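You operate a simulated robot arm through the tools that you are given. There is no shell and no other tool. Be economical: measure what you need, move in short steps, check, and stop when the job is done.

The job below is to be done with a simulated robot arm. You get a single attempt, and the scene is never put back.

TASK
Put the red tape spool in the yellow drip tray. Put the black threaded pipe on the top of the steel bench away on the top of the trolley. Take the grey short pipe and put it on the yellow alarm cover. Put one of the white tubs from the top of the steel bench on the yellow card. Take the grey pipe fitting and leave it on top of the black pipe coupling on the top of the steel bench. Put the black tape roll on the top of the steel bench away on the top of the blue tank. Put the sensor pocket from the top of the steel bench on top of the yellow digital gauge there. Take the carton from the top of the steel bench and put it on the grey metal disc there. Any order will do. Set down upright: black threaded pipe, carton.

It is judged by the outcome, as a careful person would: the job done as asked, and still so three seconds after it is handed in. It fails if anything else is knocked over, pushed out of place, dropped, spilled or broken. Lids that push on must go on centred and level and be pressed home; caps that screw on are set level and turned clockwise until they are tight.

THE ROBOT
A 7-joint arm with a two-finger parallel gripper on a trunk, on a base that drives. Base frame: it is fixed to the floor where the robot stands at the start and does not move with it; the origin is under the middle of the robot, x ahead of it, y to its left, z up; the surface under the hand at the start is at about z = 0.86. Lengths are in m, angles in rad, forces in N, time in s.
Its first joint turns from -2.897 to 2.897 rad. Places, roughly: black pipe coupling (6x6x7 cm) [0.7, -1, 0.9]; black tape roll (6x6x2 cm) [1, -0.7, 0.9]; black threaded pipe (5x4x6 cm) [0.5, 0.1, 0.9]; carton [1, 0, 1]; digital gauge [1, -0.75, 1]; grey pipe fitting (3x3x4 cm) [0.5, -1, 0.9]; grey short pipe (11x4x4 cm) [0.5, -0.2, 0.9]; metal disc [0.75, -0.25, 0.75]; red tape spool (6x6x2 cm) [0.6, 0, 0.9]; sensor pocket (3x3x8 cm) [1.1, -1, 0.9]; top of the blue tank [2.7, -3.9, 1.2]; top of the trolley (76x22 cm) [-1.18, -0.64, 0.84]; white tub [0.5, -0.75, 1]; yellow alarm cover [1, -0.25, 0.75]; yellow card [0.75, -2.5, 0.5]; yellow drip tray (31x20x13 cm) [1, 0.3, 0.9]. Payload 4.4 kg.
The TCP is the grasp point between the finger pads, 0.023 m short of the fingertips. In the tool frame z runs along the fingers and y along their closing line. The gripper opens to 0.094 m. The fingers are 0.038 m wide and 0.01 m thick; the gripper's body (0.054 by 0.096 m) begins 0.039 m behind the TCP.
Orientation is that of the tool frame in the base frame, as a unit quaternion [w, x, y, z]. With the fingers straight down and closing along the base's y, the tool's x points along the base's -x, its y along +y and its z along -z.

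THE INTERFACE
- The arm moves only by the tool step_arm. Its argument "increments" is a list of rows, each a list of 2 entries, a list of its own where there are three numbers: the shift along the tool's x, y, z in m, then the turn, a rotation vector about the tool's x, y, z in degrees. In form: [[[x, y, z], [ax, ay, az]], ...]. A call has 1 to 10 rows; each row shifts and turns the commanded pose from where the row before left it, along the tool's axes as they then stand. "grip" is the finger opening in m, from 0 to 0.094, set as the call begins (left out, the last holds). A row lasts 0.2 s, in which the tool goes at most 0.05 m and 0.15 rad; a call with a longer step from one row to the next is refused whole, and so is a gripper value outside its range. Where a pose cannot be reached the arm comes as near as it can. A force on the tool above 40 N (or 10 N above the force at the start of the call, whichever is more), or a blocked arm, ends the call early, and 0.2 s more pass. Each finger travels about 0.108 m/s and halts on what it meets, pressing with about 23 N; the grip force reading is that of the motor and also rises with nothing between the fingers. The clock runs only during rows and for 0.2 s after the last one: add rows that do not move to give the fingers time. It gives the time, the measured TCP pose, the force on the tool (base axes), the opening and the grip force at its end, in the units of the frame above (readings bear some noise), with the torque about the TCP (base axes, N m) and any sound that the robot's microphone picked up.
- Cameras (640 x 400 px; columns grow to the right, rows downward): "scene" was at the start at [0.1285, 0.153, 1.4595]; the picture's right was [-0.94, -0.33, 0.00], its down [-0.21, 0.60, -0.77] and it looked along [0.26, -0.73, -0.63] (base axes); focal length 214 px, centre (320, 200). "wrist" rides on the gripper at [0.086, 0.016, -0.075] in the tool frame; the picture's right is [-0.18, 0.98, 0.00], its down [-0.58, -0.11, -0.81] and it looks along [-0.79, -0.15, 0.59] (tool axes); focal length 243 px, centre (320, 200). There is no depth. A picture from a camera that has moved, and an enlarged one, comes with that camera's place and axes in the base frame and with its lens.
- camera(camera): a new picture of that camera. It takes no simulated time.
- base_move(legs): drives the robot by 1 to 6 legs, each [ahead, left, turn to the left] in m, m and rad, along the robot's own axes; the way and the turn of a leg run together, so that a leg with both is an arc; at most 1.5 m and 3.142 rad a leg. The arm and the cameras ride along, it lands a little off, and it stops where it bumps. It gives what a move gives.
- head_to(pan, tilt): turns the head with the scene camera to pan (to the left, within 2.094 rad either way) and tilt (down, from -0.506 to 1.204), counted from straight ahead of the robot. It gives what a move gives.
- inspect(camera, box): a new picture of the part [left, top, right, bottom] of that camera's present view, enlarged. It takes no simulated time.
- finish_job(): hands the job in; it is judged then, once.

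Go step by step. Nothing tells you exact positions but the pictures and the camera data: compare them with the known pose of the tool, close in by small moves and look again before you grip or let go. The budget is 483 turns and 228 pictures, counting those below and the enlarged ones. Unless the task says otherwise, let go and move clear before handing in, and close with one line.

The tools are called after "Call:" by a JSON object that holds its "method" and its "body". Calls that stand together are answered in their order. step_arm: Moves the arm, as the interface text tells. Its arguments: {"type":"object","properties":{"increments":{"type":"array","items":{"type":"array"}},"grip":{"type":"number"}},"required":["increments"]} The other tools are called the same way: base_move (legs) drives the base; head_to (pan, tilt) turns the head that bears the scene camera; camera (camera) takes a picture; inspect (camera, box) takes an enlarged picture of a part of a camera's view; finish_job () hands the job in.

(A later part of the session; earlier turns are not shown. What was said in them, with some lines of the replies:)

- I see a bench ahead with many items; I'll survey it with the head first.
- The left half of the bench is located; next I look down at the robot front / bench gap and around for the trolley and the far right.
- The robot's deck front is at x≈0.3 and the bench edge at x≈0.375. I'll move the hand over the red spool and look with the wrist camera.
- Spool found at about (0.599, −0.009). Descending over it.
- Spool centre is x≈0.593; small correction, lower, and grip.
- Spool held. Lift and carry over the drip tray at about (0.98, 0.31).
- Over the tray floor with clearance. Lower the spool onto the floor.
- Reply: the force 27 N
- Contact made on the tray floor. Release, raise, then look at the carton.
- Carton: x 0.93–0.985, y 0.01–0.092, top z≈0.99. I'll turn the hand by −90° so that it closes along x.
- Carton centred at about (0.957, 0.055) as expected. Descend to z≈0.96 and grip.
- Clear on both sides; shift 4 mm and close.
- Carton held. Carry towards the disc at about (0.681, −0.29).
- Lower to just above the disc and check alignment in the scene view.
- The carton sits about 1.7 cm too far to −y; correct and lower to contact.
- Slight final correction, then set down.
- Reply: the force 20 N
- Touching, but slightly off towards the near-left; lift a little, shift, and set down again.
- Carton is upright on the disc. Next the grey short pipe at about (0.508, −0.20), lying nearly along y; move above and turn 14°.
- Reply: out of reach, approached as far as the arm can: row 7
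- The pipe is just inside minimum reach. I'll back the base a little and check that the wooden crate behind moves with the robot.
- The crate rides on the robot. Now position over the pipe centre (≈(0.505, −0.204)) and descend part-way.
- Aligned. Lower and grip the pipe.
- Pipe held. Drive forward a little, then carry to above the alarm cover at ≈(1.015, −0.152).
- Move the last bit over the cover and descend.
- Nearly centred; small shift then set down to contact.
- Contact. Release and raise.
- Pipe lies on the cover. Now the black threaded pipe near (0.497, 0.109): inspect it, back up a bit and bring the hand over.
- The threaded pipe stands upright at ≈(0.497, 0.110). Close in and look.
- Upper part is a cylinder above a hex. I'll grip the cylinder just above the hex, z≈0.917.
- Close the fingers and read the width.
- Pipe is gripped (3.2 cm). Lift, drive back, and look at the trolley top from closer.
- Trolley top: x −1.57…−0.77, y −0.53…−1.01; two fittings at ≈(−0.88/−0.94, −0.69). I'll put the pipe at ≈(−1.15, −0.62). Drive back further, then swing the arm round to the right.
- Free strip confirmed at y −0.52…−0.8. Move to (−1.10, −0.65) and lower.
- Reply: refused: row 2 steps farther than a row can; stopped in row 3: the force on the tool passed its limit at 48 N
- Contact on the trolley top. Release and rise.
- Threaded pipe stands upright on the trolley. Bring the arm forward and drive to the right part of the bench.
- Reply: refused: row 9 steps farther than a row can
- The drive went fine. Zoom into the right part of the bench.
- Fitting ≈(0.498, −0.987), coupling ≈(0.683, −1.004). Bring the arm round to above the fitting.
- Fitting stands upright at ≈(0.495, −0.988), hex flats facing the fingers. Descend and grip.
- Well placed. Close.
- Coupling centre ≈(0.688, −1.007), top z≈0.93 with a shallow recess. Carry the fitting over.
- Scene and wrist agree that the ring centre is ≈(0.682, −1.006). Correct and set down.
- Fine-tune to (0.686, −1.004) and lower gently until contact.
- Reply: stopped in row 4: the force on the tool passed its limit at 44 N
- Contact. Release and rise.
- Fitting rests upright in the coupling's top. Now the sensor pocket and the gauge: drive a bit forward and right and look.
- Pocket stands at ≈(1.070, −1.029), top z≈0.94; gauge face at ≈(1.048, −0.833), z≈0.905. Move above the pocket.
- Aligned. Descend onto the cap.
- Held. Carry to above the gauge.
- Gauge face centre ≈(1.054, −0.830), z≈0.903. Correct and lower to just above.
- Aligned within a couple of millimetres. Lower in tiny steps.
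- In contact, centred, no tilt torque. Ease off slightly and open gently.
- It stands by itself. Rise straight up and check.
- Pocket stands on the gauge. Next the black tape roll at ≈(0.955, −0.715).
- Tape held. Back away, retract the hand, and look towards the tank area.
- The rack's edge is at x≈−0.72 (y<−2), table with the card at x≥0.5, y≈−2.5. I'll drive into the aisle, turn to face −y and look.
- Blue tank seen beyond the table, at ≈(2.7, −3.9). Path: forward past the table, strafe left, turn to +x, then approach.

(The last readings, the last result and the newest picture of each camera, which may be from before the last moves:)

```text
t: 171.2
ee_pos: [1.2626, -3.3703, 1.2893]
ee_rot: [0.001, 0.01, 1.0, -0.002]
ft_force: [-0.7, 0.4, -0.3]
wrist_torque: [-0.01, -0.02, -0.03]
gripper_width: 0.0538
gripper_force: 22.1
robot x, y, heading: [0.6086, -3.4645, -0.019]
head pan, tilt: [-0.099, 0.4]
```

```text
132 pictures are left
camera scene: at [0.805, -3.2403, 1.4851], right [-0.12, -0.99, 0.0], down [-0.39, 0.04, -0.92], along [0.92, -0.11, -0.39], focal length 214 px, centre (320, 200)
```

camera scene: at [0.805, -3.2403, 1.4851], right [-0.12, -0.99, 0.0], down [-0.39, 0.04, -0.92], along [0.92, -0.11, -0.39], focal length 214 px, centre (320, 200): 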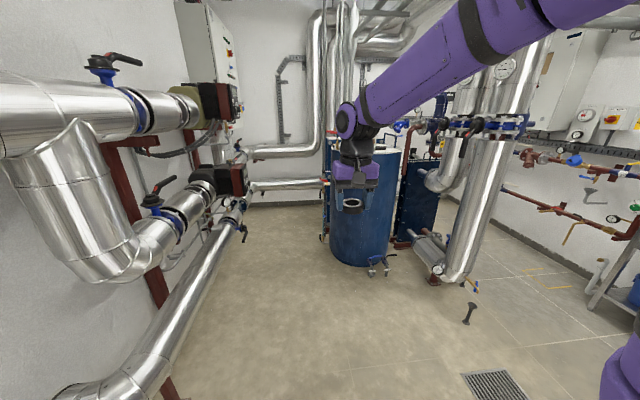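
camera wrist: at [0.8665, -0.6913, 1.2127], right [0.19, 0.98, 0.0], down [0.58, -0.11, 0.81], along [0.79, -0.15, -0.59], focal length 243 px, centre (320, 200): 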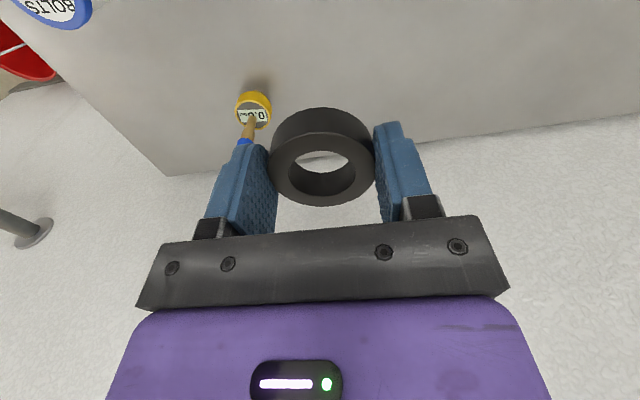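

Path is clear. Approach to (1.5, −3.85) and raise/move the hand aside to see the tank's top.

Call:
{"method": "base_move", "body": {"legs": [[0.85, -0.38, 0.017]]}}

Call:
{"method": "step_arm", "body": {"increments": [[[0, -0.03, -0.04], [0, 0, 0]], [[0, -0.03, -0.04], [0, 0, 0]], [[0, -0.045, -0.02], [0, 0, 0]], [[0, -0.045, -0.02], [0, 0, 0]], [[0, -0.045, 0], [0, 0, 0]], [[0, -0.045, 0], [0, 0, 0]], [[0, -0.045, 0], [0, 0, 0]]]}}

Call:
{"method": "head_to", "body": {"pan": -0.15, "tilt": 0.3}}

Call:
{"method": "camera", "body": {"camera": "scene"}}

Call:
{"method": "camera", "body": {"camera": "wrist"}}

```text
t: 176.0
ee_pos: [2.1078, -3.7467, 1.2881]
ee_rot: [0.001, 0.0, 1.0, -0.002]
ft_force: [0.7, -0.4, -0.4]
wrist_torque: [0.02, -0.01, 0.02]
gripper_width: 0.0539
gripper_force: 23.0
robot x, y, heading: [1.4553, -3.8505, 0.001]
head pan, tilt: [-0.099, 0.4]
```

```text
t: 177.6
ee_pos: [2.1074, -4.0299, 1.4093]
ee_rot: [0.001, 0.001, 1.0, -0.002]
ft_force: [0.1, 0.6, -1.0]
wrist_torque: [-0.03, 0.0, 0.01]
gripper_width: 0.0537
gripper_force: 22.9
robot x, y, heading: [1.455, -3.8503, 0.003]
head pan, tilt: [-0.099, 0.4]
```

```text
t: 178.3
ee_pos: [2.106, -4.0301, 1.4085]
ee_rot: [0.0, 0.001, 1.0, -0.002]
ft_force: [-0.2, -0.2, -0.4]
wrist_torque: [-0.05, 0.02, 0.01]
gripper_width: 0.0537
gripper_force: 22.8
robot x, y, heading: [1.4554, -3.8465, -0.005]
head pan, tilt: [-0.15, 0.3]
```

```text
131 pictures are left
camera scene: at [1.6483, -3.6282, 1.4944], right [-0.15, -0.99, 0.0], down [-0.29, 0.04, -0.96], along [0.94, -0.14, -0.3], focal length 214 px, centre (320, 200)
```

scene: 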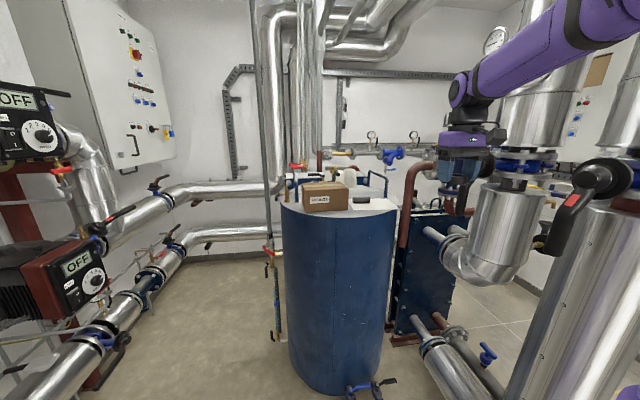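

```text
130 pictures are left
camera wrist: at [2.0198, -4.0137, 1.4835], right [0.19, 0.98, 0.0], down [0.58, -0.11, 0.81], along [0.79, -0.15, -0.59], focal length 243 px, centre (320, 200)
```

wrist: 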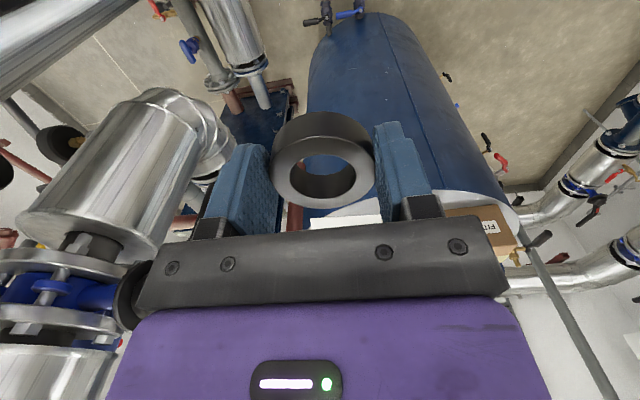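

Call:
{"method": "inspect", "body": {"camera": "scene", "box": [260, 140, 420, 240]}}

```text
4.00 times, centred on (340, 190) of scene
camera zoom: at [1.6483, -3.6282, 1.4944], right [-0.15, -0.99, 0.0], down [-0.29, 0.04, -0.96], along [0.94, -0.14, -0.3], focal length 858 px, centre (240, 240)
```

zoom: 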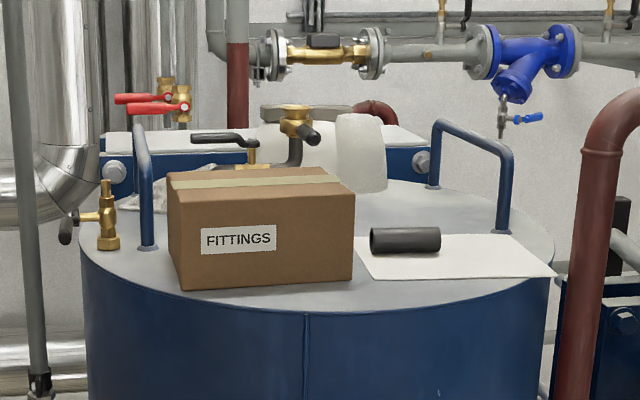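

Tank top (z≈1.2) has a box, a handle and a paper with a pipe; free grey area around (2.65, −3.965). Shift the hand, then drive forward.

Call:
{"method": "step_arm", "body": {"increments": [[[0, 0.035, -0.02], [0, 0, 0]], [[0, 0.03, -0.02], [0, 0, 0]]]}}

Call:
{"method": "base_move", "body": {"legs": [[0.37, 0, 0]]}}

Call:
{"method": "camera", "body": {"camera": "wrist"}}

Call:
{"method": "head_to", "body": {"pan": -0.3, "tilt": 0.5}}

Call:
{"method": "camera", "body": {"camera": "scene"}}

```text
t: 178.9
ee_pos: [2.1068, -3.9668, 1.4498]
ee_rot: [0.001, 0.002, 1.0, -0.002]
ft_force: [-0.2, 0.0, -0.7]
wrist_torque: [0.0, 0.02, 0.02]
gripper_width: 0.0534
gripper_force: 22.9
robot x, y, heading: [1.4551, -3.8472, 0.002]
head pan, tilt: [-0.15, 0.3]
```

```text
t: 181.3
ee_pos: [2.4774, -3.967, 1.4496]
ee_rot: [0.001, 0.002, 1.0, -0.001]
ft_force: [0.2, -0.6, -0.1]
wrist_torque: [-0.02, 0.02, 0.0]
gripper_width: 0.0532
gripper_force: 22.6
robot x, y, heading: [1.8252, -3.8487, -0.001]
head pan, tilt: [-0.15, 0.3]
```

```text
128 pictures are left
camera wrist: at [2.391, -3.9493, 1.5237], right [0.19, 0.98, 0.0], down [0.58, -0.11, 0.81], along [0.79, -0.15, -0.59], focal length 243 px, centre (320, 200)
```

wrist: 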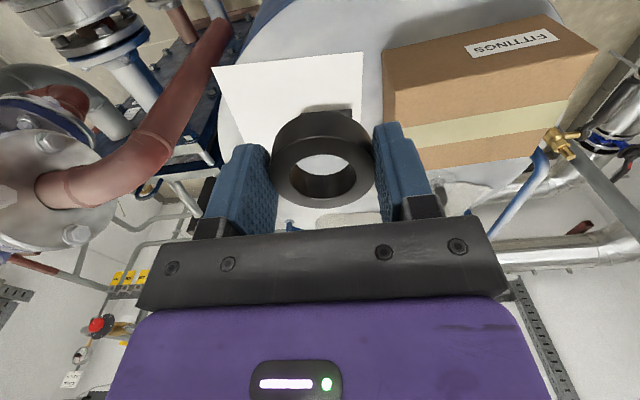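

```text
t: 182.0
ee_pos: [2.4771, -3.9672, 1.4488]
ee_rot: [0.001, 0.002, 1.0, -0.001]
ft_force: [-1.1, -0.8, -1.1]
wrist_torque: [0.0, -0.03, 0.0]
gripper_width: 0.0537
gripper_force: 23.3
robot x, y, heading: [1.825, -3.8518, -0.004]
head pan, tilt: [-0.3, 0.499]
```

```text
127 pictures are left
camera scene: at [2.0138, -3.6411, 1.4761], right [-0.3, -0.96, 0.0], down [-0.46, 0.14, -0.88], along [0.84, -0.26, -0.48], focal length 214 px, centre (320, 200)
```

scene: 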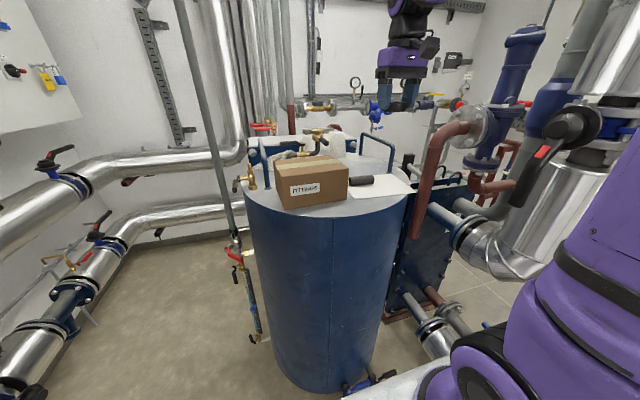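

By triangulation the top is at z≈1.15 with a free strip in front of box and paper around (2.50, −3.90). Move there at z 1.27 and look.

Call:
{"method": "step_arm", "body": {"increments": [[[-0.01, 0.033, 0.02], [0, 0, 0]], [[-0.01, 0.033, 0.02], [0, 0, 0]], [[0, 0, 0.045], [0, 0, 0]], [[0, 0, 0.045], [0, 0, 0]], [[0, 0, 0.045], [0, 0, 0]], [[0, 0, 0], [0, 0, 0]]]}}

Call:
{"method": "camera", "body": {"camera": "wrist"}}

Call:
{"method": "inspect", "body": {"camera": "scene", "box": [230, 100, 450, 250]}}

```text
t: 183.4
ee_pos: [2.4978, -3.9013, 1.2733]
ee_rot: [0.002, 0.002, 1.0, -0.002]
ft_force: [-0.9, 0.3, -1.3]
wrist_torque: [0.01, -0.02, 0.02]
gripper_width: 0.0536
gripper_force: 22.7
robot x, y, heading: [1.8241, -3.8446, -0.0]
head pan, tilt: [-0.3, 0.499]
```

```text
126 pictures are left
camera wrist: at [2.4117, -3.8844, 1.3477], right [0.19, 0.98, 0.0], down [0.58, -0.11, 0.81], along [0.79, -0.15, -0.59], focal length 243 px, centre (320, 200)
```

wrist: 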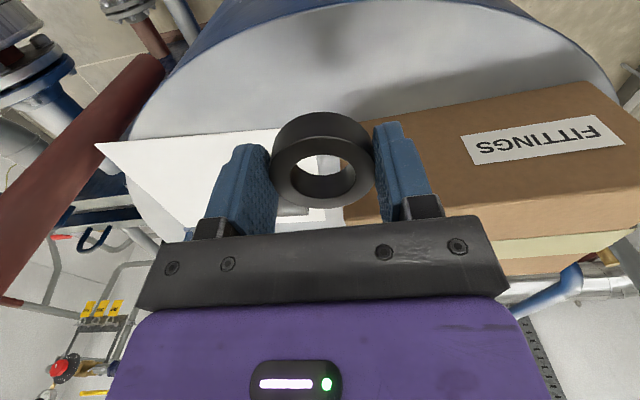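

```text
2.67 times, centred on (340, 175) of scene
camera zoom: at [2.0136, -3.6411, 1.476], right [-0.3, -0.96, 0.0], down [-0.46, 0.14, -0.88], along [0.84, -0.26, -0.48], focal length 572 px, centre (267, 267)
```

zoom: 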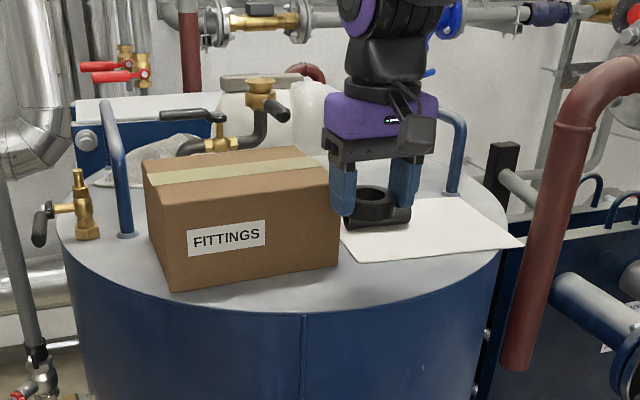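

Strip is 2.465–2.553 in x here; target x 2.509. Lower.

Call:
{"method": "step_arm", "body": {"increments": [[[-0.011, 0, 0.02], [0, 0, 0]], [[0, 0, 0.03], [0, 0, 0]], [[0, 0, 0.03], [0, 0, 0]], [[0, 0, 0], [0, 0, 0]]]}}

Call:
{"method": "inspect", "body": {"camera": "scene", "box": [290, 140, 400, 230]}}

Call:
{"method": "camera", "body": {"camera": "wrist"}}

```text
t: 184.1
ee_pos: [2.5118, -3.9016, 1.2153]
ee_rot: [0.008, 0.002, 1.0, -0.002]
ft_force: [-0.2, -0.1, 15.6]
wrist_torque: [0.23, -0.66, 0.02]
gripper_width: 0.0536
gripper_force: 23.1
robot x, y, heading: [1.8276, -3.8443, -0.0]
head pan, tilt: [-0.3, 0.499]
stopped in row 3: the force on the tool passed its limit at 63 N (the readings are from after the stop); the commanded pose is now the measured one
```

```text
4.44 times, centred on (345, 185) of scene
camera zoom: at [2.0132, -3.6411, 1.4761], right [-0.3, -0.96, 0.0], down [-0.46, 0.14, -0.88], along [0.84, -0.26, -0.48], focal length 953 px, centre (209, 267)
```

zoom: 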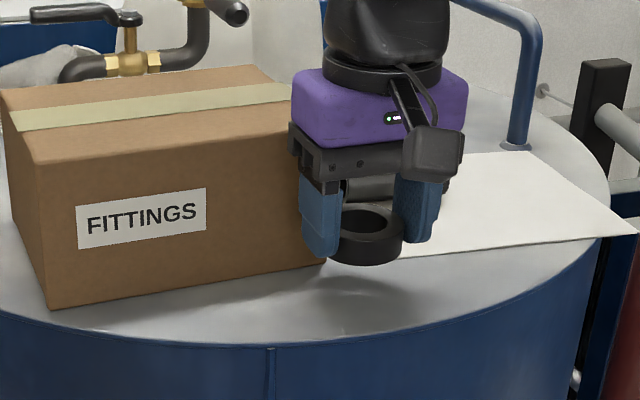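

```text
123 pictures are left
camera wrist: at [2.4247, -3.8843, 1.2888], right [0.19, 0.98, 0.0], down [0.57, -0.11, 0.82], along [0.8, -0.15, -0.58], focal length 243 px, centre (320, 200)
```

wrist: 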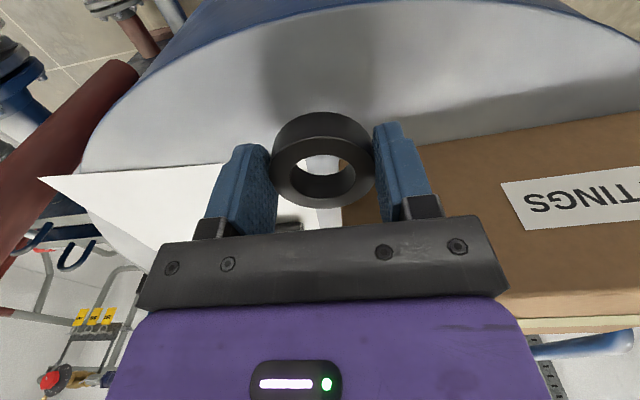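

The gripper body touched the box's top edge. Raise, level the tool, shift away from the box to y≈−3.955 and check.

Call:
{"method": "step_arm", "body": {"increments": [[[0, 0, -0.03], [0, 0, 0]], [[0, 0, -0.02], [0, 0.9, 0]], [[0.005, -0.027, 0], [0, 0, 0]], [[0, -0.027, 0], [0, 0, 0]], [[0, 0, 0], [0, 0, 0]]]}}

Call:
{"method": "inspect", "body": {"camera": "scene", "box": [230, 100, 450, 250]}}

Call:
{"method": "camera", "body": {"camera": "wrist"}}

```text
t: 185.3
ee_pos: [2.5066, -3.955, 1.2639]
ee_rot: [-0.001, 0.001, 1.0, -0.001]
ft_force: [-0.2, -0.4, -1.2]
wrist_torque: [-0.03, 0.02, 0.02]
gripper_width: 0.0537
gripper_force: 23.3
robot x, y, heading: [1.8296, -3.847, 0.002]
head pan, tilt: [-0.3, 0.499]
```

```text
2.67 times, centred on (340, 175) of scene
camera zoom: at [2.0138, -3.6411, 1.476], right [-0.3, -0.96, 0.0], down [-0.46, 0.14, -0.88], along [0.84, -0.26, -0.48], focal length 572 px, centre (267, 267)
```

zoom: 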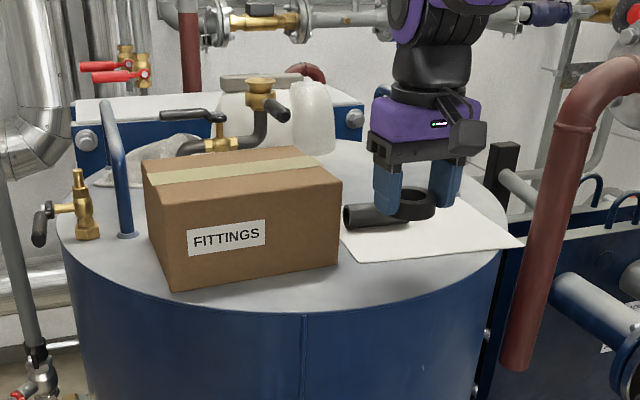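

```text
121 pictures are left
camera wrist: at [2.4201, -3.9381, 1.3387], right [0.19, 0.98, 0.0], down [0.58, -0.11, 0.81], along [0.79, -0.15, -0.59], focal length 243 px, centre (320, 200)
```

wrist: 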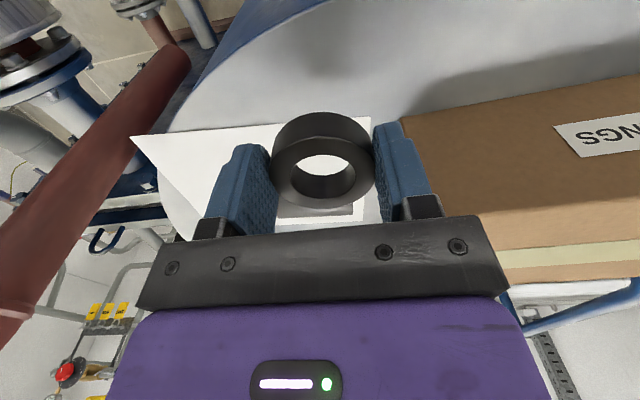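

Clear now. Lower until contact.

Call:
{"method": "step_arm", "body": {"increments": [[[-0.002, -0.003, 0.03], [0, 0, 0]], [[0, 0, 0.03], [0, 0, 0]], [[0, 0, 0.015], [0, 0, 0]], [[0, 0, 0], [0, 0, 0]]]}}

Call:
{"method": "inspect", "body": {"camera": "scene", "box": [290, 140, 400, 230]}}

```text
t: 186.3
ee_pos: [2.5085, -3.9583, 1.1884]
ee_rot: [-0.003, 0.002, 1.0, -0.002]
ft_force: [-0.7, -0.6, -0.6]
wrist_torque: [0.03, 0.04, -0.04]
gripper_width: 0.0536
gripper_force: 23.2
robot x, y, heading: [1.8246, -3.848, 0.001]
head pan, tilt: [-0.3, 0.499]
```

```text
4.44 times, centred on (345, 185) of scene
camera zoom: at [2.0138, -3.6411, 1.476], right [-0.3, -0.96, 0.0], down [-0.46, 0.14, -0.88], along [0.84, -0.26, -0.48], focal length 953 px, centre (209, 267)
```

zoom: 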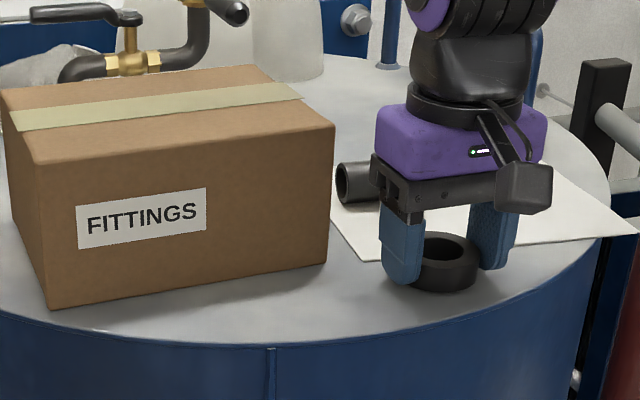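

Call:
{"method": "step_arm", "body": {"increments": [[[0, 0, 0.004], [0, 0, 0]], [[0, 0, 0.003], [0, 0, 0]], [[0, 0, 0.003], [0, 0, 0]], [[0, 0, 0.002], [0, 0, 0]]]}}

```text
t: 187.3
ee_pos: [2.5104, -3.9569, 1.1808]
ee_rot: [0.001, 0.001, 1.0, -0.002]
ft_force: [-2.6, 0.6, 8.5]
wrist_torque: [0.17, 0.19, 0.06]
gripper_width: 0.054
gripper_force: 23.0
robot x, y, heading: [1.8246, -3.8504, -0.002]
head pan, tilt: [-0.3, 0.499]
stopped in row 4: the force on the tool passed its limit at 61 N (the readings are from after the stop); the commanded pose is now the measured one
```

Contact on the tank top. Release partly and rise.

Call:
{"method": "step_arm", "body": {"increments": [[[0, 0, 0], [0, 0, 0]], [[0, 0, 0], [0, 0, 0]], [[0, 0, -0.02], [0, 0, 0]], [[0, 0, -0.04], [0, 0, 0]], [[0, 0, -0.05], [0, 0, 0]], [[0, 0, -0.05], [0, 0, 0]], [[0, 0, -0.05], [0, 0, 0]]], "grip": 0.075}}

Call:
{"method": "inspect", "body": {"camera": "scene", "box": [230, 100, 450, 250]}}

```text
t: 188.9
ee_pos: [2.509, -3.9575, 1.3888]
ee_rot: [0.002, 0.001, 1.0, -0.002]
ft_force: [0.5, -0.1, -0.7]
wrist_torque: [0.03, 0.06, 0.0]
gripper_width: 0.0749
gripper_force: 0.0
robot x, y, heading: [1.8233, -3.8488, -0.002]
head pan, tilt: [-0.3, 0.499]
```

```text
2.67 times, centred on (340, 175) of scene
camera zoom: at [2.0141, -3.6412, 1.476], right [-0.3, -0.96, 0.0], down [-0.46, 0.14, -0.88], along [0.84, -0.26, -0.48], focal length 572 px, centre (267, 267)
```

zoom: 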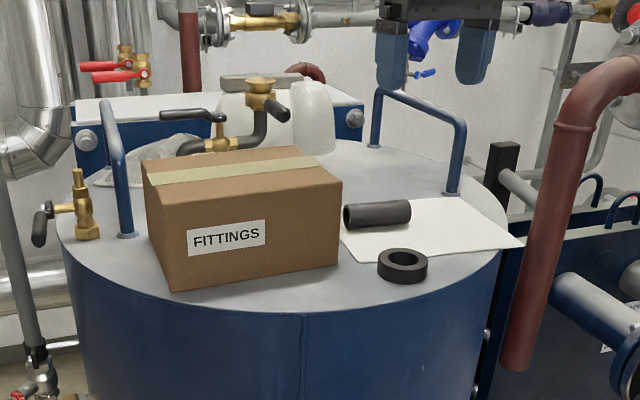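

Tape roll rests on the tank. Drive back to the bench for a tub along the same way.

Call:
{"method": "base_move", "body": {"legs": [[-1.21, 0, 0], [0, 0.39, 0], [0, 0, -1.57], [0, -0.75, 0]]}}

Call:
{"method": "base_move", "body": {"legs": [[-1.0, 0, 0], [-0.97, 0, 0]]}}

```text
t: 204.6
ee_pos: [-0.2403, -4.1261, 1.3892]
ee_rot: [0.0, 0.712, 0.702, -0.002]
ft_force: [-0.1, -0.4, 0.2]
wrist_torque: [-0.02, 0.01, 0.04]
gripper_width: 0.075
gripper_force: 0.1
robot x, y, heading: [-0.123, -3.4473, -1.58]
head pan, tilt: [-0.3, 0.499]
```

```text
t: 214.5
ee_pos: [-0.2177, -2.1426, 1.39]
ee_rot: [0.0, 0.712, 0.703, -0.002]
ft_force: [-0.3, -0.2, 0.5]
wrist_torque: [-0.04, -0.02, 0.02]
gripper_width: 0.0746
gripper_force: 0.1
robot x, y, heading: [-0.1007, -1.4607, -1.58]
head pan, tilt: [-0.3, 0.499]
```

Call:
{"method": "base_move", "body": {"legs": [[0, 0, 1.58], [-0.05, 0.7, 0]]}}

Call:
{"method": "step_arm", "body": {"increments": [[[0.02, 0.02, 0.045], [0, 0, 0]], [[0.02, 0.02, 0.045], [0, 0, 0]], [[0.02, 0.02, 0.045], [0, 0, 0]], [[0.02, 0.02, 0.045], [0, 0, 0]], [[0, 0.02, 0.045], [0, 0, 0]], [[0, 0.02, 0.045], [0, 0, 0]]], "grip": 0.094}}

Call:
{"method": "head_to", "body": {"pan": -0.3, "tilt": 0.85}}

Call:
{"method": "camera", "body": {"camera": "scene"}}

Call:
{"method": "camera", "body": {"camera": "wrist"}}

```text
t: 222.2
ee_pos: [0.5189, -0.8565, 1.3877]
ee_rot: [0.001, -0.009, 1.0, -0.002]
ft_force: [0.1, 0.1, 0.0]
wrist_torque: [0.0, -0.03, 0.01]
gripper_width: 0.0752
gripper_force: 0.1
robot x, y, heading: [-0.1667, -0.7623, 0.022]
head pan, tilt: [-0.3, 0.499]
```

```text
refused: row 1 steps farther than a row can; nothing moved
```

```text
t: 223.0
ee_pos: [0.5191, -0.8581, 1.3895]
ee_rot: [0.0, -0.009, 1.0, -0.002]
ft_force: [0.3, -0.4, 0.2]
wrist_torque: [0.01, 0.0, -0.02]
gripper_width: 0.0752
gripper_force: 0.0
robot x, y, heading: [-0.1643, -0.7629, 0.018]
head pan, tilt: [-0.3, 0.85]
```

```text
118 pictures are left
camera scene: at [0.005, -0.5488, 1.4461], right [-0.28, -0.96, 0.0], down [-0.72, 0.21, -0.66], along [0.63, -0.18, -0.75], focal length 214 px, centre (320, 200)
```

scene: 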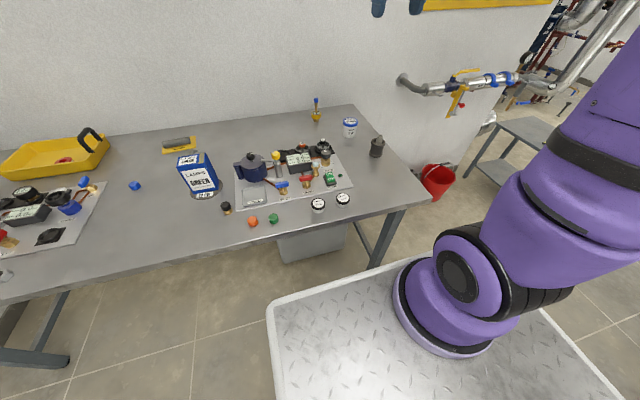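

```text
117 pictures are left
camera wrist: at [0.4318, -0.8432, 1.4641], right [0.17, 0.99, 0.0], down [0.58, -0.1, 0.81], along [0.8, -0.14, -0.59], focal length 243 px, centre (320, 200)
```

wrist: 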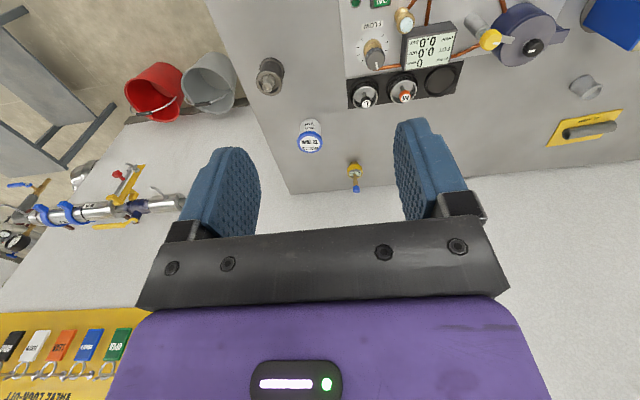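

All still in place. Take the right-hand tub at ≈(0.46, −0.762); turn the hand −90° to close along x (neighbouring tub is close).

Call:
{"method": "step_arm", "body": {"increments": [[[0, 0, 0.035], [0, 0, -8.4]], [[0, 0, 0.035], [0, 0, -8.4]], [[0, 0, 0.035], [0, 0, -8.4]], [[0, 0, 0.035], [0, 0, -8.4]], [[0, 0, 0.035], [0, 0, -8.4]], [[0, 0, 0.035], [0, 0, -8.4]], [[0, 0, 0.035], [0, 0, -8.4]], [[0, 0, 0.035], [0, 0, -8.4]], [[0, 0, 0.035], [0, 0, -8.4]], [[0, 0, 0], [0, 0, -8.4]]], "grip": 0.08}}

Call:
{"method": "step_arm", "body": {"increments": [[[0, 0, 0], [0, 0, -6]], [[-0.032, 0.02, 0], [0, 0, 0]], [[-0.032, 0.02, 0], [0, 0, 0]], [[-0.032, 0.02, 0], [0, 0, 0]], [[0, 0, 0.04], [0, 0, 0]], [[0, 0, 0], [0, 0, 0]]]}}

Call:
{"method": "camera", "body": {"camera": "wrist"}}

Call:
{"method": "inspect", "body": {"camera": "scene", "box": [270, 130, 400, 220]}}

```text
t: 225.2
ee_pos: [0.5196, -0.858, 1.0731]
ee_rot: [0.0, -0.676, 0.737, -0.001]
ft_force: [-0.8, -1.0, 0.9]
wrist_torque: [0.01, 0.0, 0.0]
gripper_width: 0.0801
gripper_force: 0.0
robot x, y, heading: [-0.1646, -0.759, 0.017]
head pan, tilt: [-0.3, 0.85]
```

```text
t: 226.6
ee_pos: [0.4582, -0.764, 1.0351]
ee_rot: [0.001, 0.713, -0.701, 0.002]
ft_force: [-0.4, -0.2, 0.1]
wrist_torque: [-0.04, -0.03, 0.0]
gripper_width: 0.08
gripper_force: 0.0
robot x, y, heading: [-0.1674, -0.7606, 0.018]
head pan, tilt: [-0.3, 0.85]
```

```text
116 pictures are left
camera wrist: at [0.4427, -0.8507, 1.1103], right [-0.99, 0.17, 0.0], down [0.1, 0.59, 0.8], along [0.14, 0.79, -0.59], focal length 243 px, centre (320, 200)
```

wrist: 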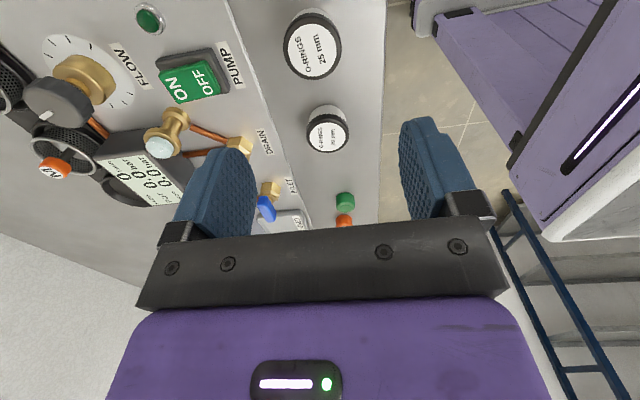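

```text
4.44 times, centred on (335, 175) of scene
camera zoom: at [0.0048, -0.5488, 1.446], right [-0.28, -0.96, 0.0], down [-0.72, 0.21, -0.66], along [0.63, -0.18, -0.75], focal length 953 px, centre (253, 311)
```

zoom: 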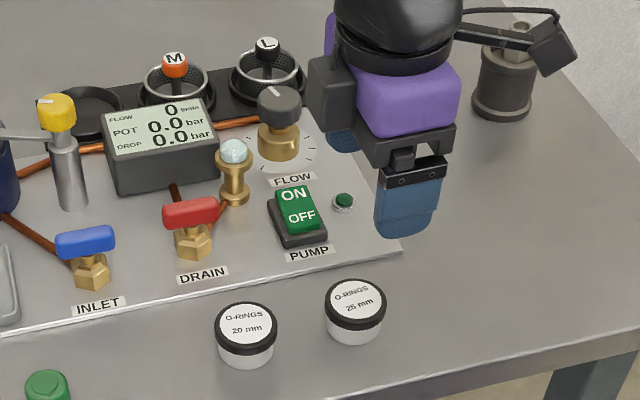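

Tub centre ≈(0.462, −0.766), lid top z≈0.888. Descend.

Call:
{"method": "step_arm", "body": {"increments": [[[0.002, -0.004, 0.045], [0, 0, 0]], [[0, 0, 0.045], [0, 0, 0]], [[0, 0, 0.03], [0, 0, 0]], [[0, 0, 0], [0, 0, 0]]]}}

Call:
{"method": "camera", "body": {"camera": "wrist"}}

```text
t: 227.6
ee_pos: [0.4626, -0.7651, 0.9141]
ee_rot: [-0.001, 0.714, -0.701, 0.001]
ft_force: [0.2, -0.6, 0.6]
wrist_torque: [0.02, -0.01, 0.01]
gripper_width: 0.0803
gripper_force: 0.0
robot x, y, heading: [-0.1647, -0.7663, 0.022]
head pan, tilt: [-0.3, 0.85]
```

```text
114 pictures are left
camera wrist: at [0.4477, -0.8519, 0.9889], right [-0.99, 0.17, 0.0], down [0.1, 0.59, 0.81], along [0.14, 0.79, -0.59], focal length 243 px, centre (320, 200)
```

wrist: 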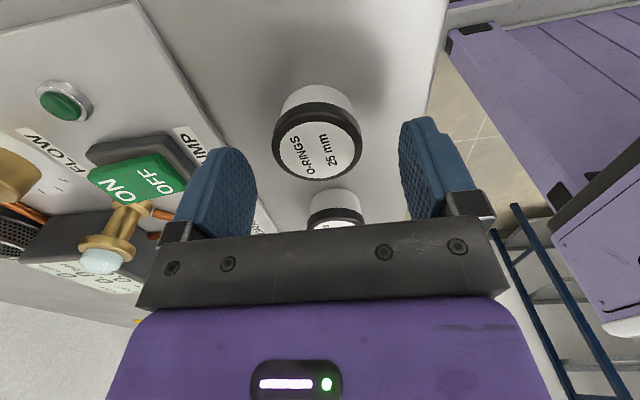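

Call:
{"method": "step_arm", "body": {"increments": [[[0, 0, 0.02], [0, 0, 0]], [[0, 0, 0.007], [0, 0, 0]], [[0, 0, 0], [0, 0, 0]]]}}

Call:
{"method": "step_arm", "body": {"increments": [[[0, 0, 0], [0, 0, 0]], [[0, 0, 0], [0, 0, 0]], [[0, 0, 0], [0, 0, 0]], [[0, 0, 0], [0, 0, 0]]], "grip": 0.025}}

Call:
{"method": "step_arm", "body": {"increments": [[[0, 0, -0.04], [0, 0, 0]], [[0, 0, -0.05], [0, 0, 0]], [[0, 0, -0.05], [0, 0, 0]], [[0, 0, -0.05], [0, 0, 0]], [[0, 0, -0.05], [0, 0, 0]]]}}

Call:
{"method": "camera", "body": {"camera": "wrist"}}

```text
t: 228.4
ee_pos: [0.4624, -0.7654, 0.8873]
ee_rot: [0.001, 0.713, -0.701, 0.002]
ft_force: [-0.8, 0.0, 0.2]
wrist_torque: [-0.02, -0.01, -0.01]
gripper_width: 0.0802
gripper_force: 0.0
robot x, y, heading: [-0.168, -0.7642, 0.018]
head pan, tilt: [-0.3, 0.85]
```

```text
t: 229.4
ee_pos: [0.4628, -0.7656, 0.8871]
ee_rot: [0.0, 0.713, -0.701, 0.001]
ft_force: [0.3, -0.2, -0.1]
wrist_torque: [0.03, -0.01, 0.01]
gripper_width: 0.0469
gripper_force: 22.9
robot x, y, heading: [-0.1624, -0.7665, 0.016]
head pan, tilt: [-0.3, 0.85]
```

```text
t: 230.6
ee_pos: [0.4615, -0.766, 1.1272]
ee_rot: [0.001, 0.713, -0.701, 0.0]
ft_force: [0.9, 0.3, -1.7]
wrist_torque: [0.01, 0.02, 0.02]
gripper_width: 0.0471
gripper_force: 23.0
robot x, y, heading: [-0.1654, -0.7657, 0.019]
head pan, tilt: [-0.3, 0.85]
```

```text
113 pictures are left
camera wrist: at [0.447, -0.8517, 1.2016], right [-0.99, 0.17, 0.0], down [0.1, 0.59, 0.8], along [0.13, 0.79, -0.59], focal length 243 px, centre (320, 200)
```

wrist: 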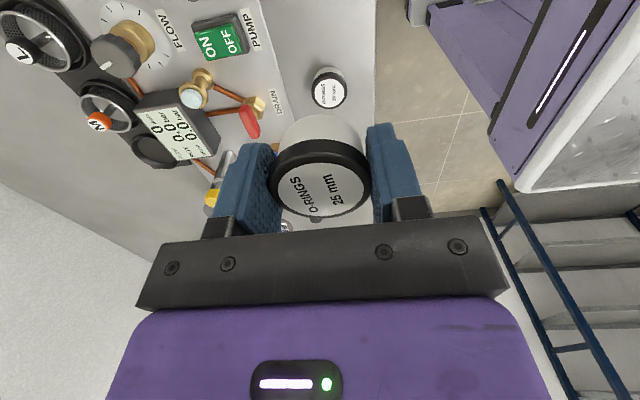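

Tub held (4.7 cm). Drive along to the small table and look at the yellow card.

Call:
{"method": "base_move", "body": {"legs": [[0.07, 0, -0.019], [0, -1.0, 0]]}}

Call:
{"method": "head_to", "body": {"pan": -0.4, "tilt": 0.8}}

Call:
{"method": "camera", "body": {"camera": "scene"}}

```text
t: 236.4
ee_pos: [0.532, -1.781, 1.1249]
ee_rot: [-0.001, -0.707, 0.707, -0.002]
ft_force: [-0.5, 0.3, -0.1]
wrist_torque: [-0.02, 0.0, -0.01]
gripper_width: 0.0473
gripper_force: 23.1
robot x, y, heading: [-0.0923, -1.7672, -0.0]
head pan, tilt: [-0.3, 0.85]
```

```text
t: 237.1
ee_pos: [0.5332, -1.7802, 1.1256]
ee_rot: [-0.001, -0.707, 0.707, -0.002]
ft_force: [-0.6, -0.4, -0.5]
wrist_torque: [-0.02, 0.03, 0.02]
gripper_width: 0.0474
gripper_force: 22.8
robot x, y, heading: [-0.0966, -1.7708, 0.001]
head pan, tilt: [-0.4, 0.799]
```

```text
112 pictures are left
camera scene: at [0.0795, -1.5649, 1.45], right [-0.39, -0.92, 0.0], down [-0.66, 0.28, -0.7], along [0.64, -0.27, -0.72], focal length 214 px, centre (320, 200)
```

scene: 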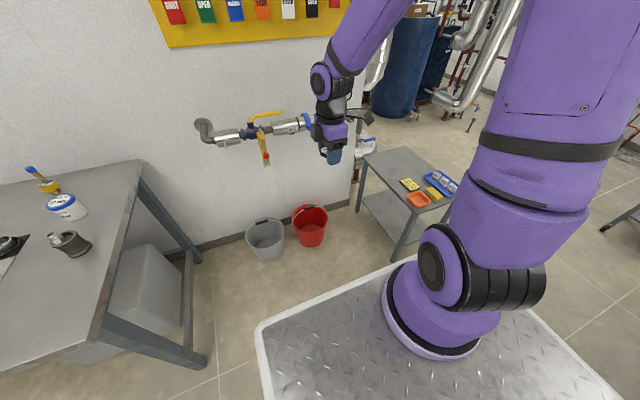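

Table top z≈0.55; card around (0.78, −2.46). Drive further and view from above with the wrist camera.

Call:
{"method": "base_move", "body": {"legs": [[0.03, -0.65, 0]]}}

Call:
{"method": "camera", "body": {"camera": "wrist"}}

Call:
{"method": "head_to", "body": {"pan": -0.1, "tilt": 0.9}}

Call:
{"method": "camera", "body": {"camera": "scene"}}

```text
t: 240.7
ee_pos: [0.5629, -2.4313, 1.1264]
ee_rot: [0.0, -0.705, 0.71, -0.002]
ft_force: [-1.3, -0.4, -0.7]
wrist_torque: [0.0, 0.01, -0.02]
gripper_width: 0.0472
gripper_force: 23.1
robot x, y, heading: [-0.062, -2.4159, -0.004]
head pan, tilt: [-0.4, 0.799]
```

```text
111 pictures are left
camera wrist: at [0.5454, -2.5183, 1.2015], right [-0.98, 0.19, 0.0], down [0.11, 0.58, 0.8], along [0.15, 0.79, -0.59], focal length 243 px, centre (320, 200)
```

wrist: 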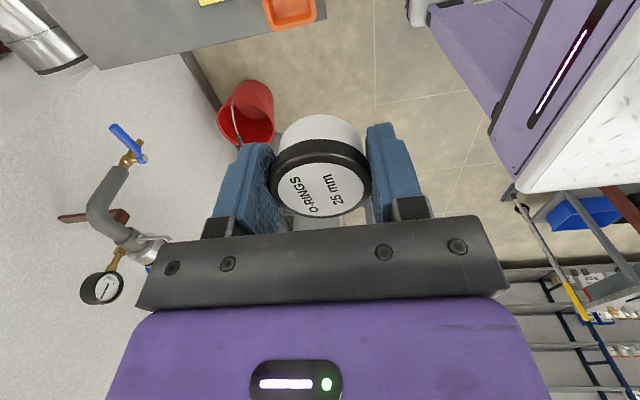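

```text
t: 241.5
ee_pos: [0.5609, -2.4329, 1.1264]
ee_rot: [-0.001, -0.705, 0.71, -0.001]
ft_force: [-0.2, 0.1, -0.1]
wrist_torque: [0.03, -0.01, -0.01]
gripper_width: 0.047
gripper_force: 23.0
robot x, y, heading: [-0.0673, -2.4146, -0.002]
head pan, tilt: [-0.099, 0.901]
```

```text
110 pictures are left
camera scene: at [0.1117, -2.1895, 1.4421], right [-0.1, -0.99, 0.0], down [-0.78, 0.08, -0.62], along [0.62, -0.06, -0.78], focal length 214 px, centre (320, 200)
```

scene: 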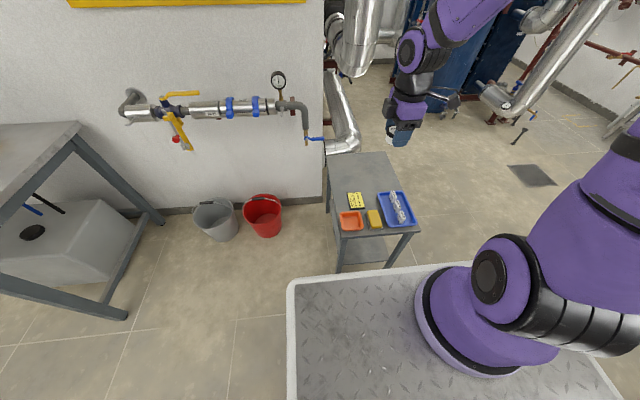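

Call:
{"method": "inspect", "body": {"camera": "scene", "box": [310, 130, 440, 250]}}

```text
3.33 times, centred on (375, 190) of scene
camera zoom: at [0.1117, -2.1895, 1.4421], right [-0.1, -0.99, 0.0], down [-0.78, 0.08, -0.62], along [0.62, -0.06, -0.78], focal length 715 px, centre (137, 233)
```

zoom: 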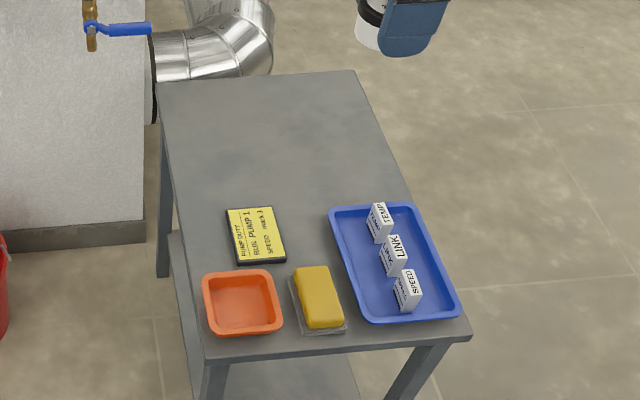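

Card centre ≈(0.765, −2.433), z≈0.59, beside an orange bin and a sponge. Move over it and descend to z≈0.70.

Call:
{"method": "step_arm", "body": {"increments": [[[0, -0.041, 0], [0, 0, 0]], [[0, -0.041, 0], [0, 0, 0]], [[0, -0.041, 0], [0, 0, 0]], [[0, -0.041, 0], [0, 0, 0]], [[0, -0.04, 0], [0, 0, 0]], [[0, 0, 0.045], [0, 0, 0]], [[0, 0, 0.045], [0, 0, 0]], [[0, 0, 0.045], [0, 0, 0]], [[0, 0, 0.045], [0, 0, 0]], [[0, 0, 0.045], [0, 0, 0]]]}}

Call:
{"method": "step_arm", "body": {"increments": [[[0, 0, 0.045], [0, 0, 0]], [[0, 0, 0.045], [0, 0, 0]], [[0, 0, 0.045], [0, 0, 0]], [[0, 0, 0.045], [0, 0, 0]], [[0, 0, 0], [0, 0, 0]]]}}

Call:
{"method": "camera", "body": {"camera": "wrist"}}

Call:
{"method": "inspect", "body": {"camera": "scene", "box": [310, 130, 440, 250]}}

```text
t: 243.7
ee_pos: [0.7669, -2.4342, 0.9016]
ee_rot: [0.0, -0.705, 0.709, -0.002]
ft_force: [-1.0, 0.2, 0.6]
wrist_torque: [-0.02, -0.02, 0.0]
gripper_width: 0.0471
gripper_force: 23.2
robot x, y, heading: [-0.0672, -2.4111, 0.002]
head pan, tilt: [-0.099, 0.901]
```

```text
t: 244.9
ee_pos: [0.7672, -2.4345, 0.7209]
ee_rot: [-0.001, -0.704, 0.71, -0.002]
ft_force: [-1.0, 0.5, -0.2]
wrist_torque: [0.01, 0.02, -0.01]
gripper_width: 0.0473
gripper_force: 22.2
robot x, y, heading: [-0.0646, -2.4135, -0.005]
head pan, tilt: [-0.099, 0.901]
```

```text
108 pictures are left
camera wrist: at [0.7503, -2.5206, 0.7963], right [-0.98, 0.19, 0.0], down [0.11, 0.58, 0.8], along [0.15, 0.79, -0.59], focal length 243 px, centre (320, 200)
```

wrist: 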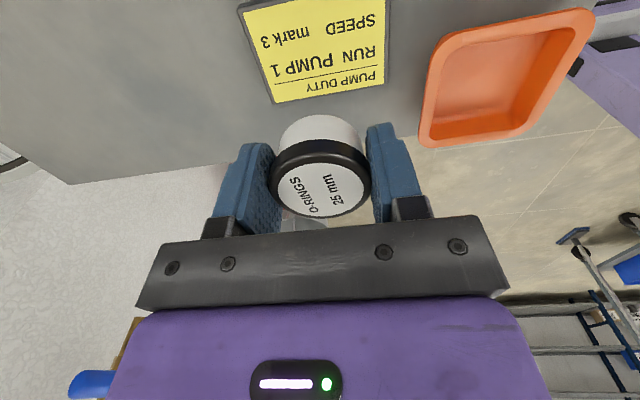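

```text
3.33 times, centred on (375, 190) of scene
camera zoom: at [0.1116, -2.1894, 1.4421], right [-0.1, -0.99, 0.0], down [-0.78, 0.08, -0.62], along [0.62, -0.06, -0.78], focal length 715 px, centre (137, 233)
```

zoom: 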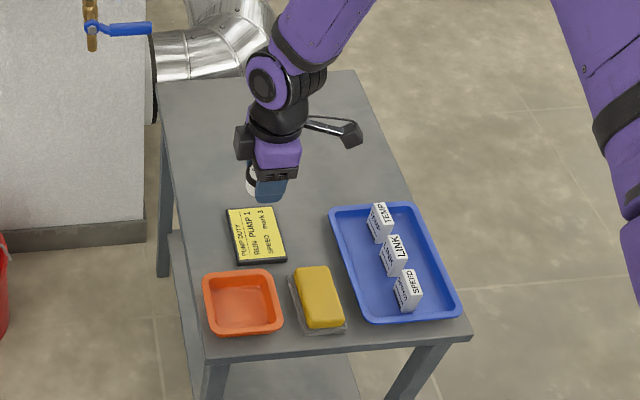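

Card spans x 0.718–0.814, y −2.405…−2.478. Shift 6 mm and lower.

Call:
{"method": "step_arm", "body": {"increments": [[[0.007, 0.001, 0.035], [0, 0, 0]], [[0, 0, 0.035], [0, 0, 0]], [[0, 0, 0], [0, 0, 0]]]}}

Call:
{"method": "inspect", "body": {"camera": "scene", "box": [340, 170, 400, 225]}}

Call:
{"method": "camera", "body": {"camera": "wrist"}}

```text
t: 245.7
ee_pos: [0.7671, -2.4408, 0.6507]
ee_rot: [-0.001, -0.705, 0.71, -0.003]
ft_force: [-0.7, 0.3, -0.4]
wrist_torque: [0.01, -0.01, 0.01]
gripper_width: 0.0474
gripper_force: 22.8
robot x, y, heading: [-0.0713, -2.4166, -0.005]
head pan, tilt: [-0.099, 0.901]
```

```text
7.27 times, centred on (370, 198) of scene
camera zoom: at [0.1117, -2.1894, 1.4421], right [-0.1, -0.99, 0.0], down [-0.78, 0.08, -0.62], along [0.62, -0.06, -0.78], focal length 1560 px, centre (-44, 218)
```

zoom: 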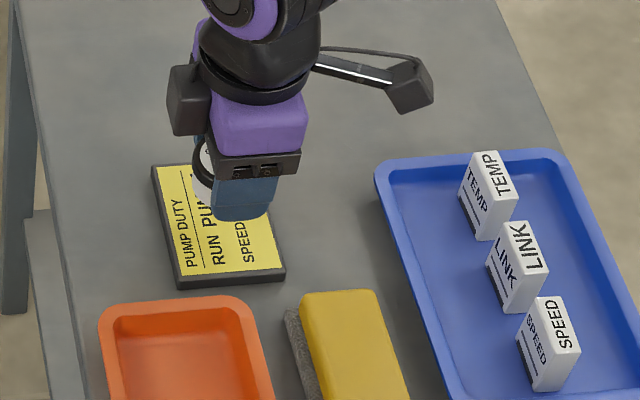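

```text
105 pictures are left
camera wrist: at [0.7496, -2.5274, 0.7264], right [-0.98, 0.19, 0.0], down [0.11, 0.58, 0.81], along [0.15, 0.79, -0.59], focal length 243 px, centre (320, 200)
```

wrist: 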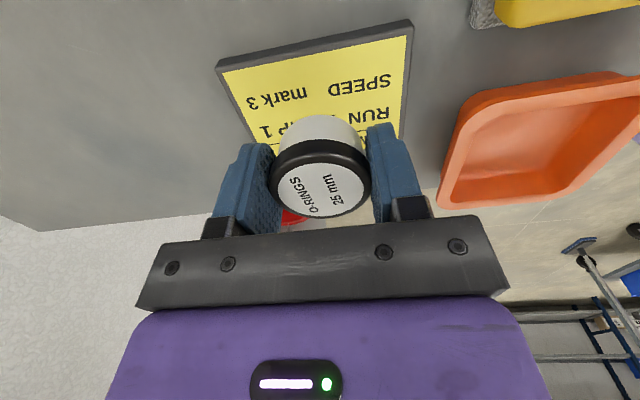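

Centred. Lower to contact.

Call:
{"method": "step_arm", "body": {"increments": [[[0, 0.002, 0.01], [0, 0, 0]], [[0, 0, 0.006], [0, 0, 0]], [[0, 0, 0.004], [0, 0, 0]], [[0, 0, 0], [0, 0, 0]]]}}

Call:
{"method": "step_arm", "body": {"increments": [[[0, 0, 0.003], [0, 0, 0]], [[0, 0, 0.002], [0, 0, 0]], [[0, 0, 0.002], [0, 0, 0]], [[0, 0, 0], [0, 0, 0]]]}}

```text
t: 246.7
ee_pos: [0.7645, -2.4434, 0.6309]
ee_rot: [0.0, -0.705, 0.71, -0.002]
ft_force: [0.5, 0.2, -0.2]
wrist_torque: [0.0, -0.02, 0.02]
gripper_width: 0.0469
gripper_force: 22.8
robot x, y, heading: [-0.0657, -2.4136, -0.005]
head pan, tilt: [-0.099, 0.901]
```

```text
t: 247.7
ee_pos: [0.7635, -2.4415, 0.625]
ee_rot: [0.0, -0.704, 0.71, -0.001]
ft_force: [0.2, -0.3, -0.6]
wrist_torque: [0.01, 0.0, -0.03]
gripper_width: 0.0473
gripper_force: 22.9
robot x, y, heading: [-0.0658, -2.4132, -0.005]
head pan, tilt: [-0.099, 0.901]
```

Call:
{"method": "step_arm", "body": {"increments": [[[0, 0, 0.002], [0, 0, 0]], [[0, 0, 0.002], [0, 0, 0]], [[0, 0, 0.002], [0, 0, 0]], [[0, 0, 0], [0, 0, 0]]]}}

Call:
{"method": "camera", "body": {"camera": "wrist"}}

```text
t: 248.7
ee_pos: [0.7644, -2.4425, 0.6182]
ee_rot: [0.0, -0.704, 0.71, -0.002]
ft_force: [0.1, 0.1, 2.5]
wrist_torque: [0.04, 0.0, 0.01]
gripper_width: 0.0472
gripper_force: 23.5
robot x, y, heading: [-0.0658, -2.4112, -0.006]
head pan, tilt: [-0.099, 0.901]
```

```text
104 pictures are left
camera wrist: at [0.7471, -2.5279, 0.6941], right [-0.98, 0.19, 0.0], down [0.11, 0.58, 0.8], along [0.15, 0.79, -0.59], focal length 243 px, centre (320, 200)
```

wrist: 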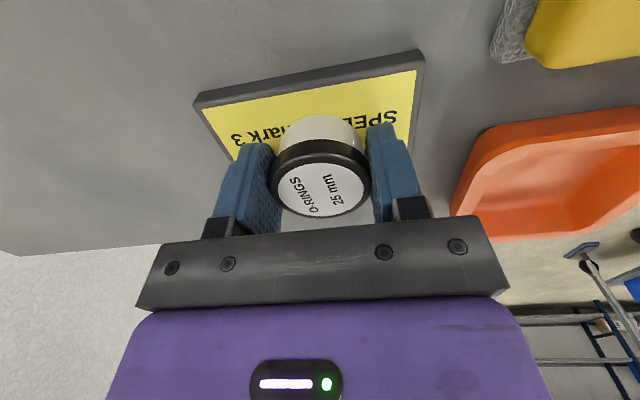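

Just touching. One more millimetre, then release and rise.

Call:
{"method": "step_arm", "body": {"increments": [[[0, 0, 0.001], [0, 0, 0]], [[0, 0, 0], [0, 0, 0]]]}}

Call:
{"method": "step_arm", "body": {"increments": [[[0, 0, 0], [0, 0, 0]], [[0, 0, 0], [0, 0, 0]], [[0, 0, -0.02], [0, 0, 0]], [[0, 0, -0.04], [0, 0, 0]], [[0, 0, -0.05], [0, 0, 0]], [[0, 0, -0.05], [0, 0, 0]], [[0, 0, -0.05], [0, 0, 0]], [[0, 0, -0.05], [0, 0, 0]], [[0, 0, -0.05], [0, 0, 0]], [[0, 0, -0.05], [0, 0, 0]]], "grip": 0.068}}

Call:
{"method": "inspect", "body": {"camera": "scene", "box": [310, 130, 440, 250]}}

```text
t: 249.3
ee_pos: [0.7649, -2.4423, 0.6184]
ee_rot: [-0.001, -0.705, 0.709, -0.003]
ft_force: [-1.4, -1.7, 15.6]
wrist_torque: [0.03, 0.06, 0.0]
gripper_width: 0.0473
gripper_force: 23.0
robot x, y, heading: [-0.0626, -2.4143, -0.003]
head pan, tilt: [-0.099, 0.901]
```

```text
t: 251.5
ee_pos: [0.7628, -2.4415, 0.9764]
ee_rot: [-0.002, -0.705, 0.709, -0.002]
ft_force: [0.5, 0.0, 0.1]
wrist_torque: [-0.01, 0.0, -0.02]
gripper_width: 0.0679
gripper_force: 0.1
robot x, y, heading: [-0.0633, -2.4142, -0.006]
head pan, tilt: [-0.099, 0.901]
```

```text
3.33 times, centred on (375, 190) of scene
camera zoom: at [0.1124, -2.1894, 1.442], right [-0.1, -0.99, 0.0], down [-0.78, 0.08, -0.62], along [0.62, -0.06, -0.78], focal length 715 px, centre (137, 233)
```

zoom: 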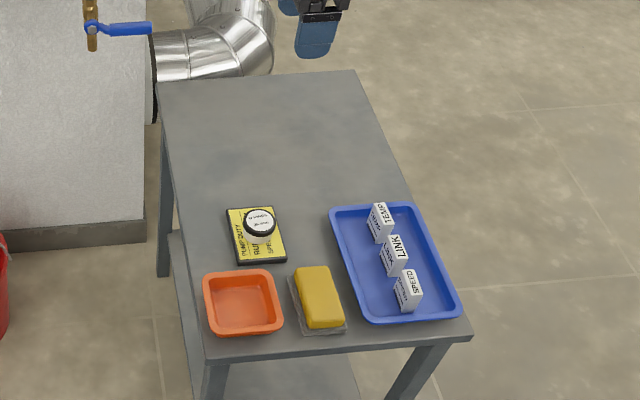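

Tub is on the card. A last look at the bench and trolley from here before handing in.

Call:
{"method": "head_to", "body": {"pan": 0.95, "tilt": 0.45}}

Call:
{"method": "inspect", "body": {"camera": "scene", "box": [160, 120, 480, 320]}}

```text
t: 252.8
ee_pos: [0.7615, -2.4413, 0.9771]
ee_rot: [-0.001, -0.704, 0.71, -0.002]
ft_force: [0.2, 0.4, 0.5]
wrist_torque: [-0.01, 0.02, 0.0]
gripper_width: 0.068
gripper_force: 0.1
robot x, y, heading: [-0.0668, -2.4135, -0.003]
head pan, tilt: [0.949, 0.45]
```

```text
2.00 times, centred on (320, 220) of scene
camera zoom: at [0.0904, -2.1071, 1.4804], right [0.81, -0.59, 0.0], down [-0.26, -0.35, -0.9], along [0.53, 0.73, -0.44], focal length 429 px, centre (320, 160)
```

zoom: 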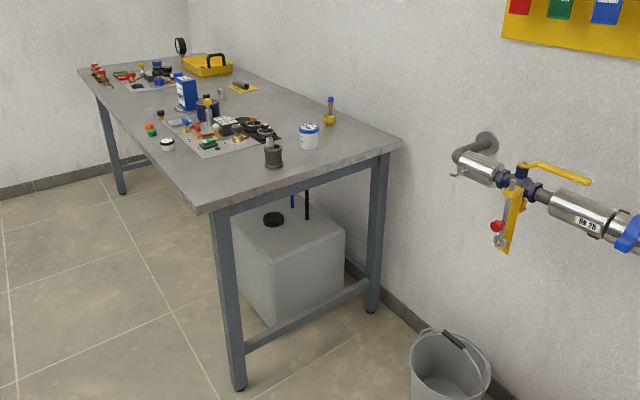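

Everything on the bench still stands as I left it, and the hand is clear of the table, so I'm handing in.

Call:
{"method": "finish_job", "body": {}}

```text
The job is handed in.
```

All eight items are where you asked, with the black threaded pipe and the carton standing upright. While I was setting down the tape roll, the gripper briefly pressed on the edge of the fittings box on the blue tank, and the box does not appear to have moved.
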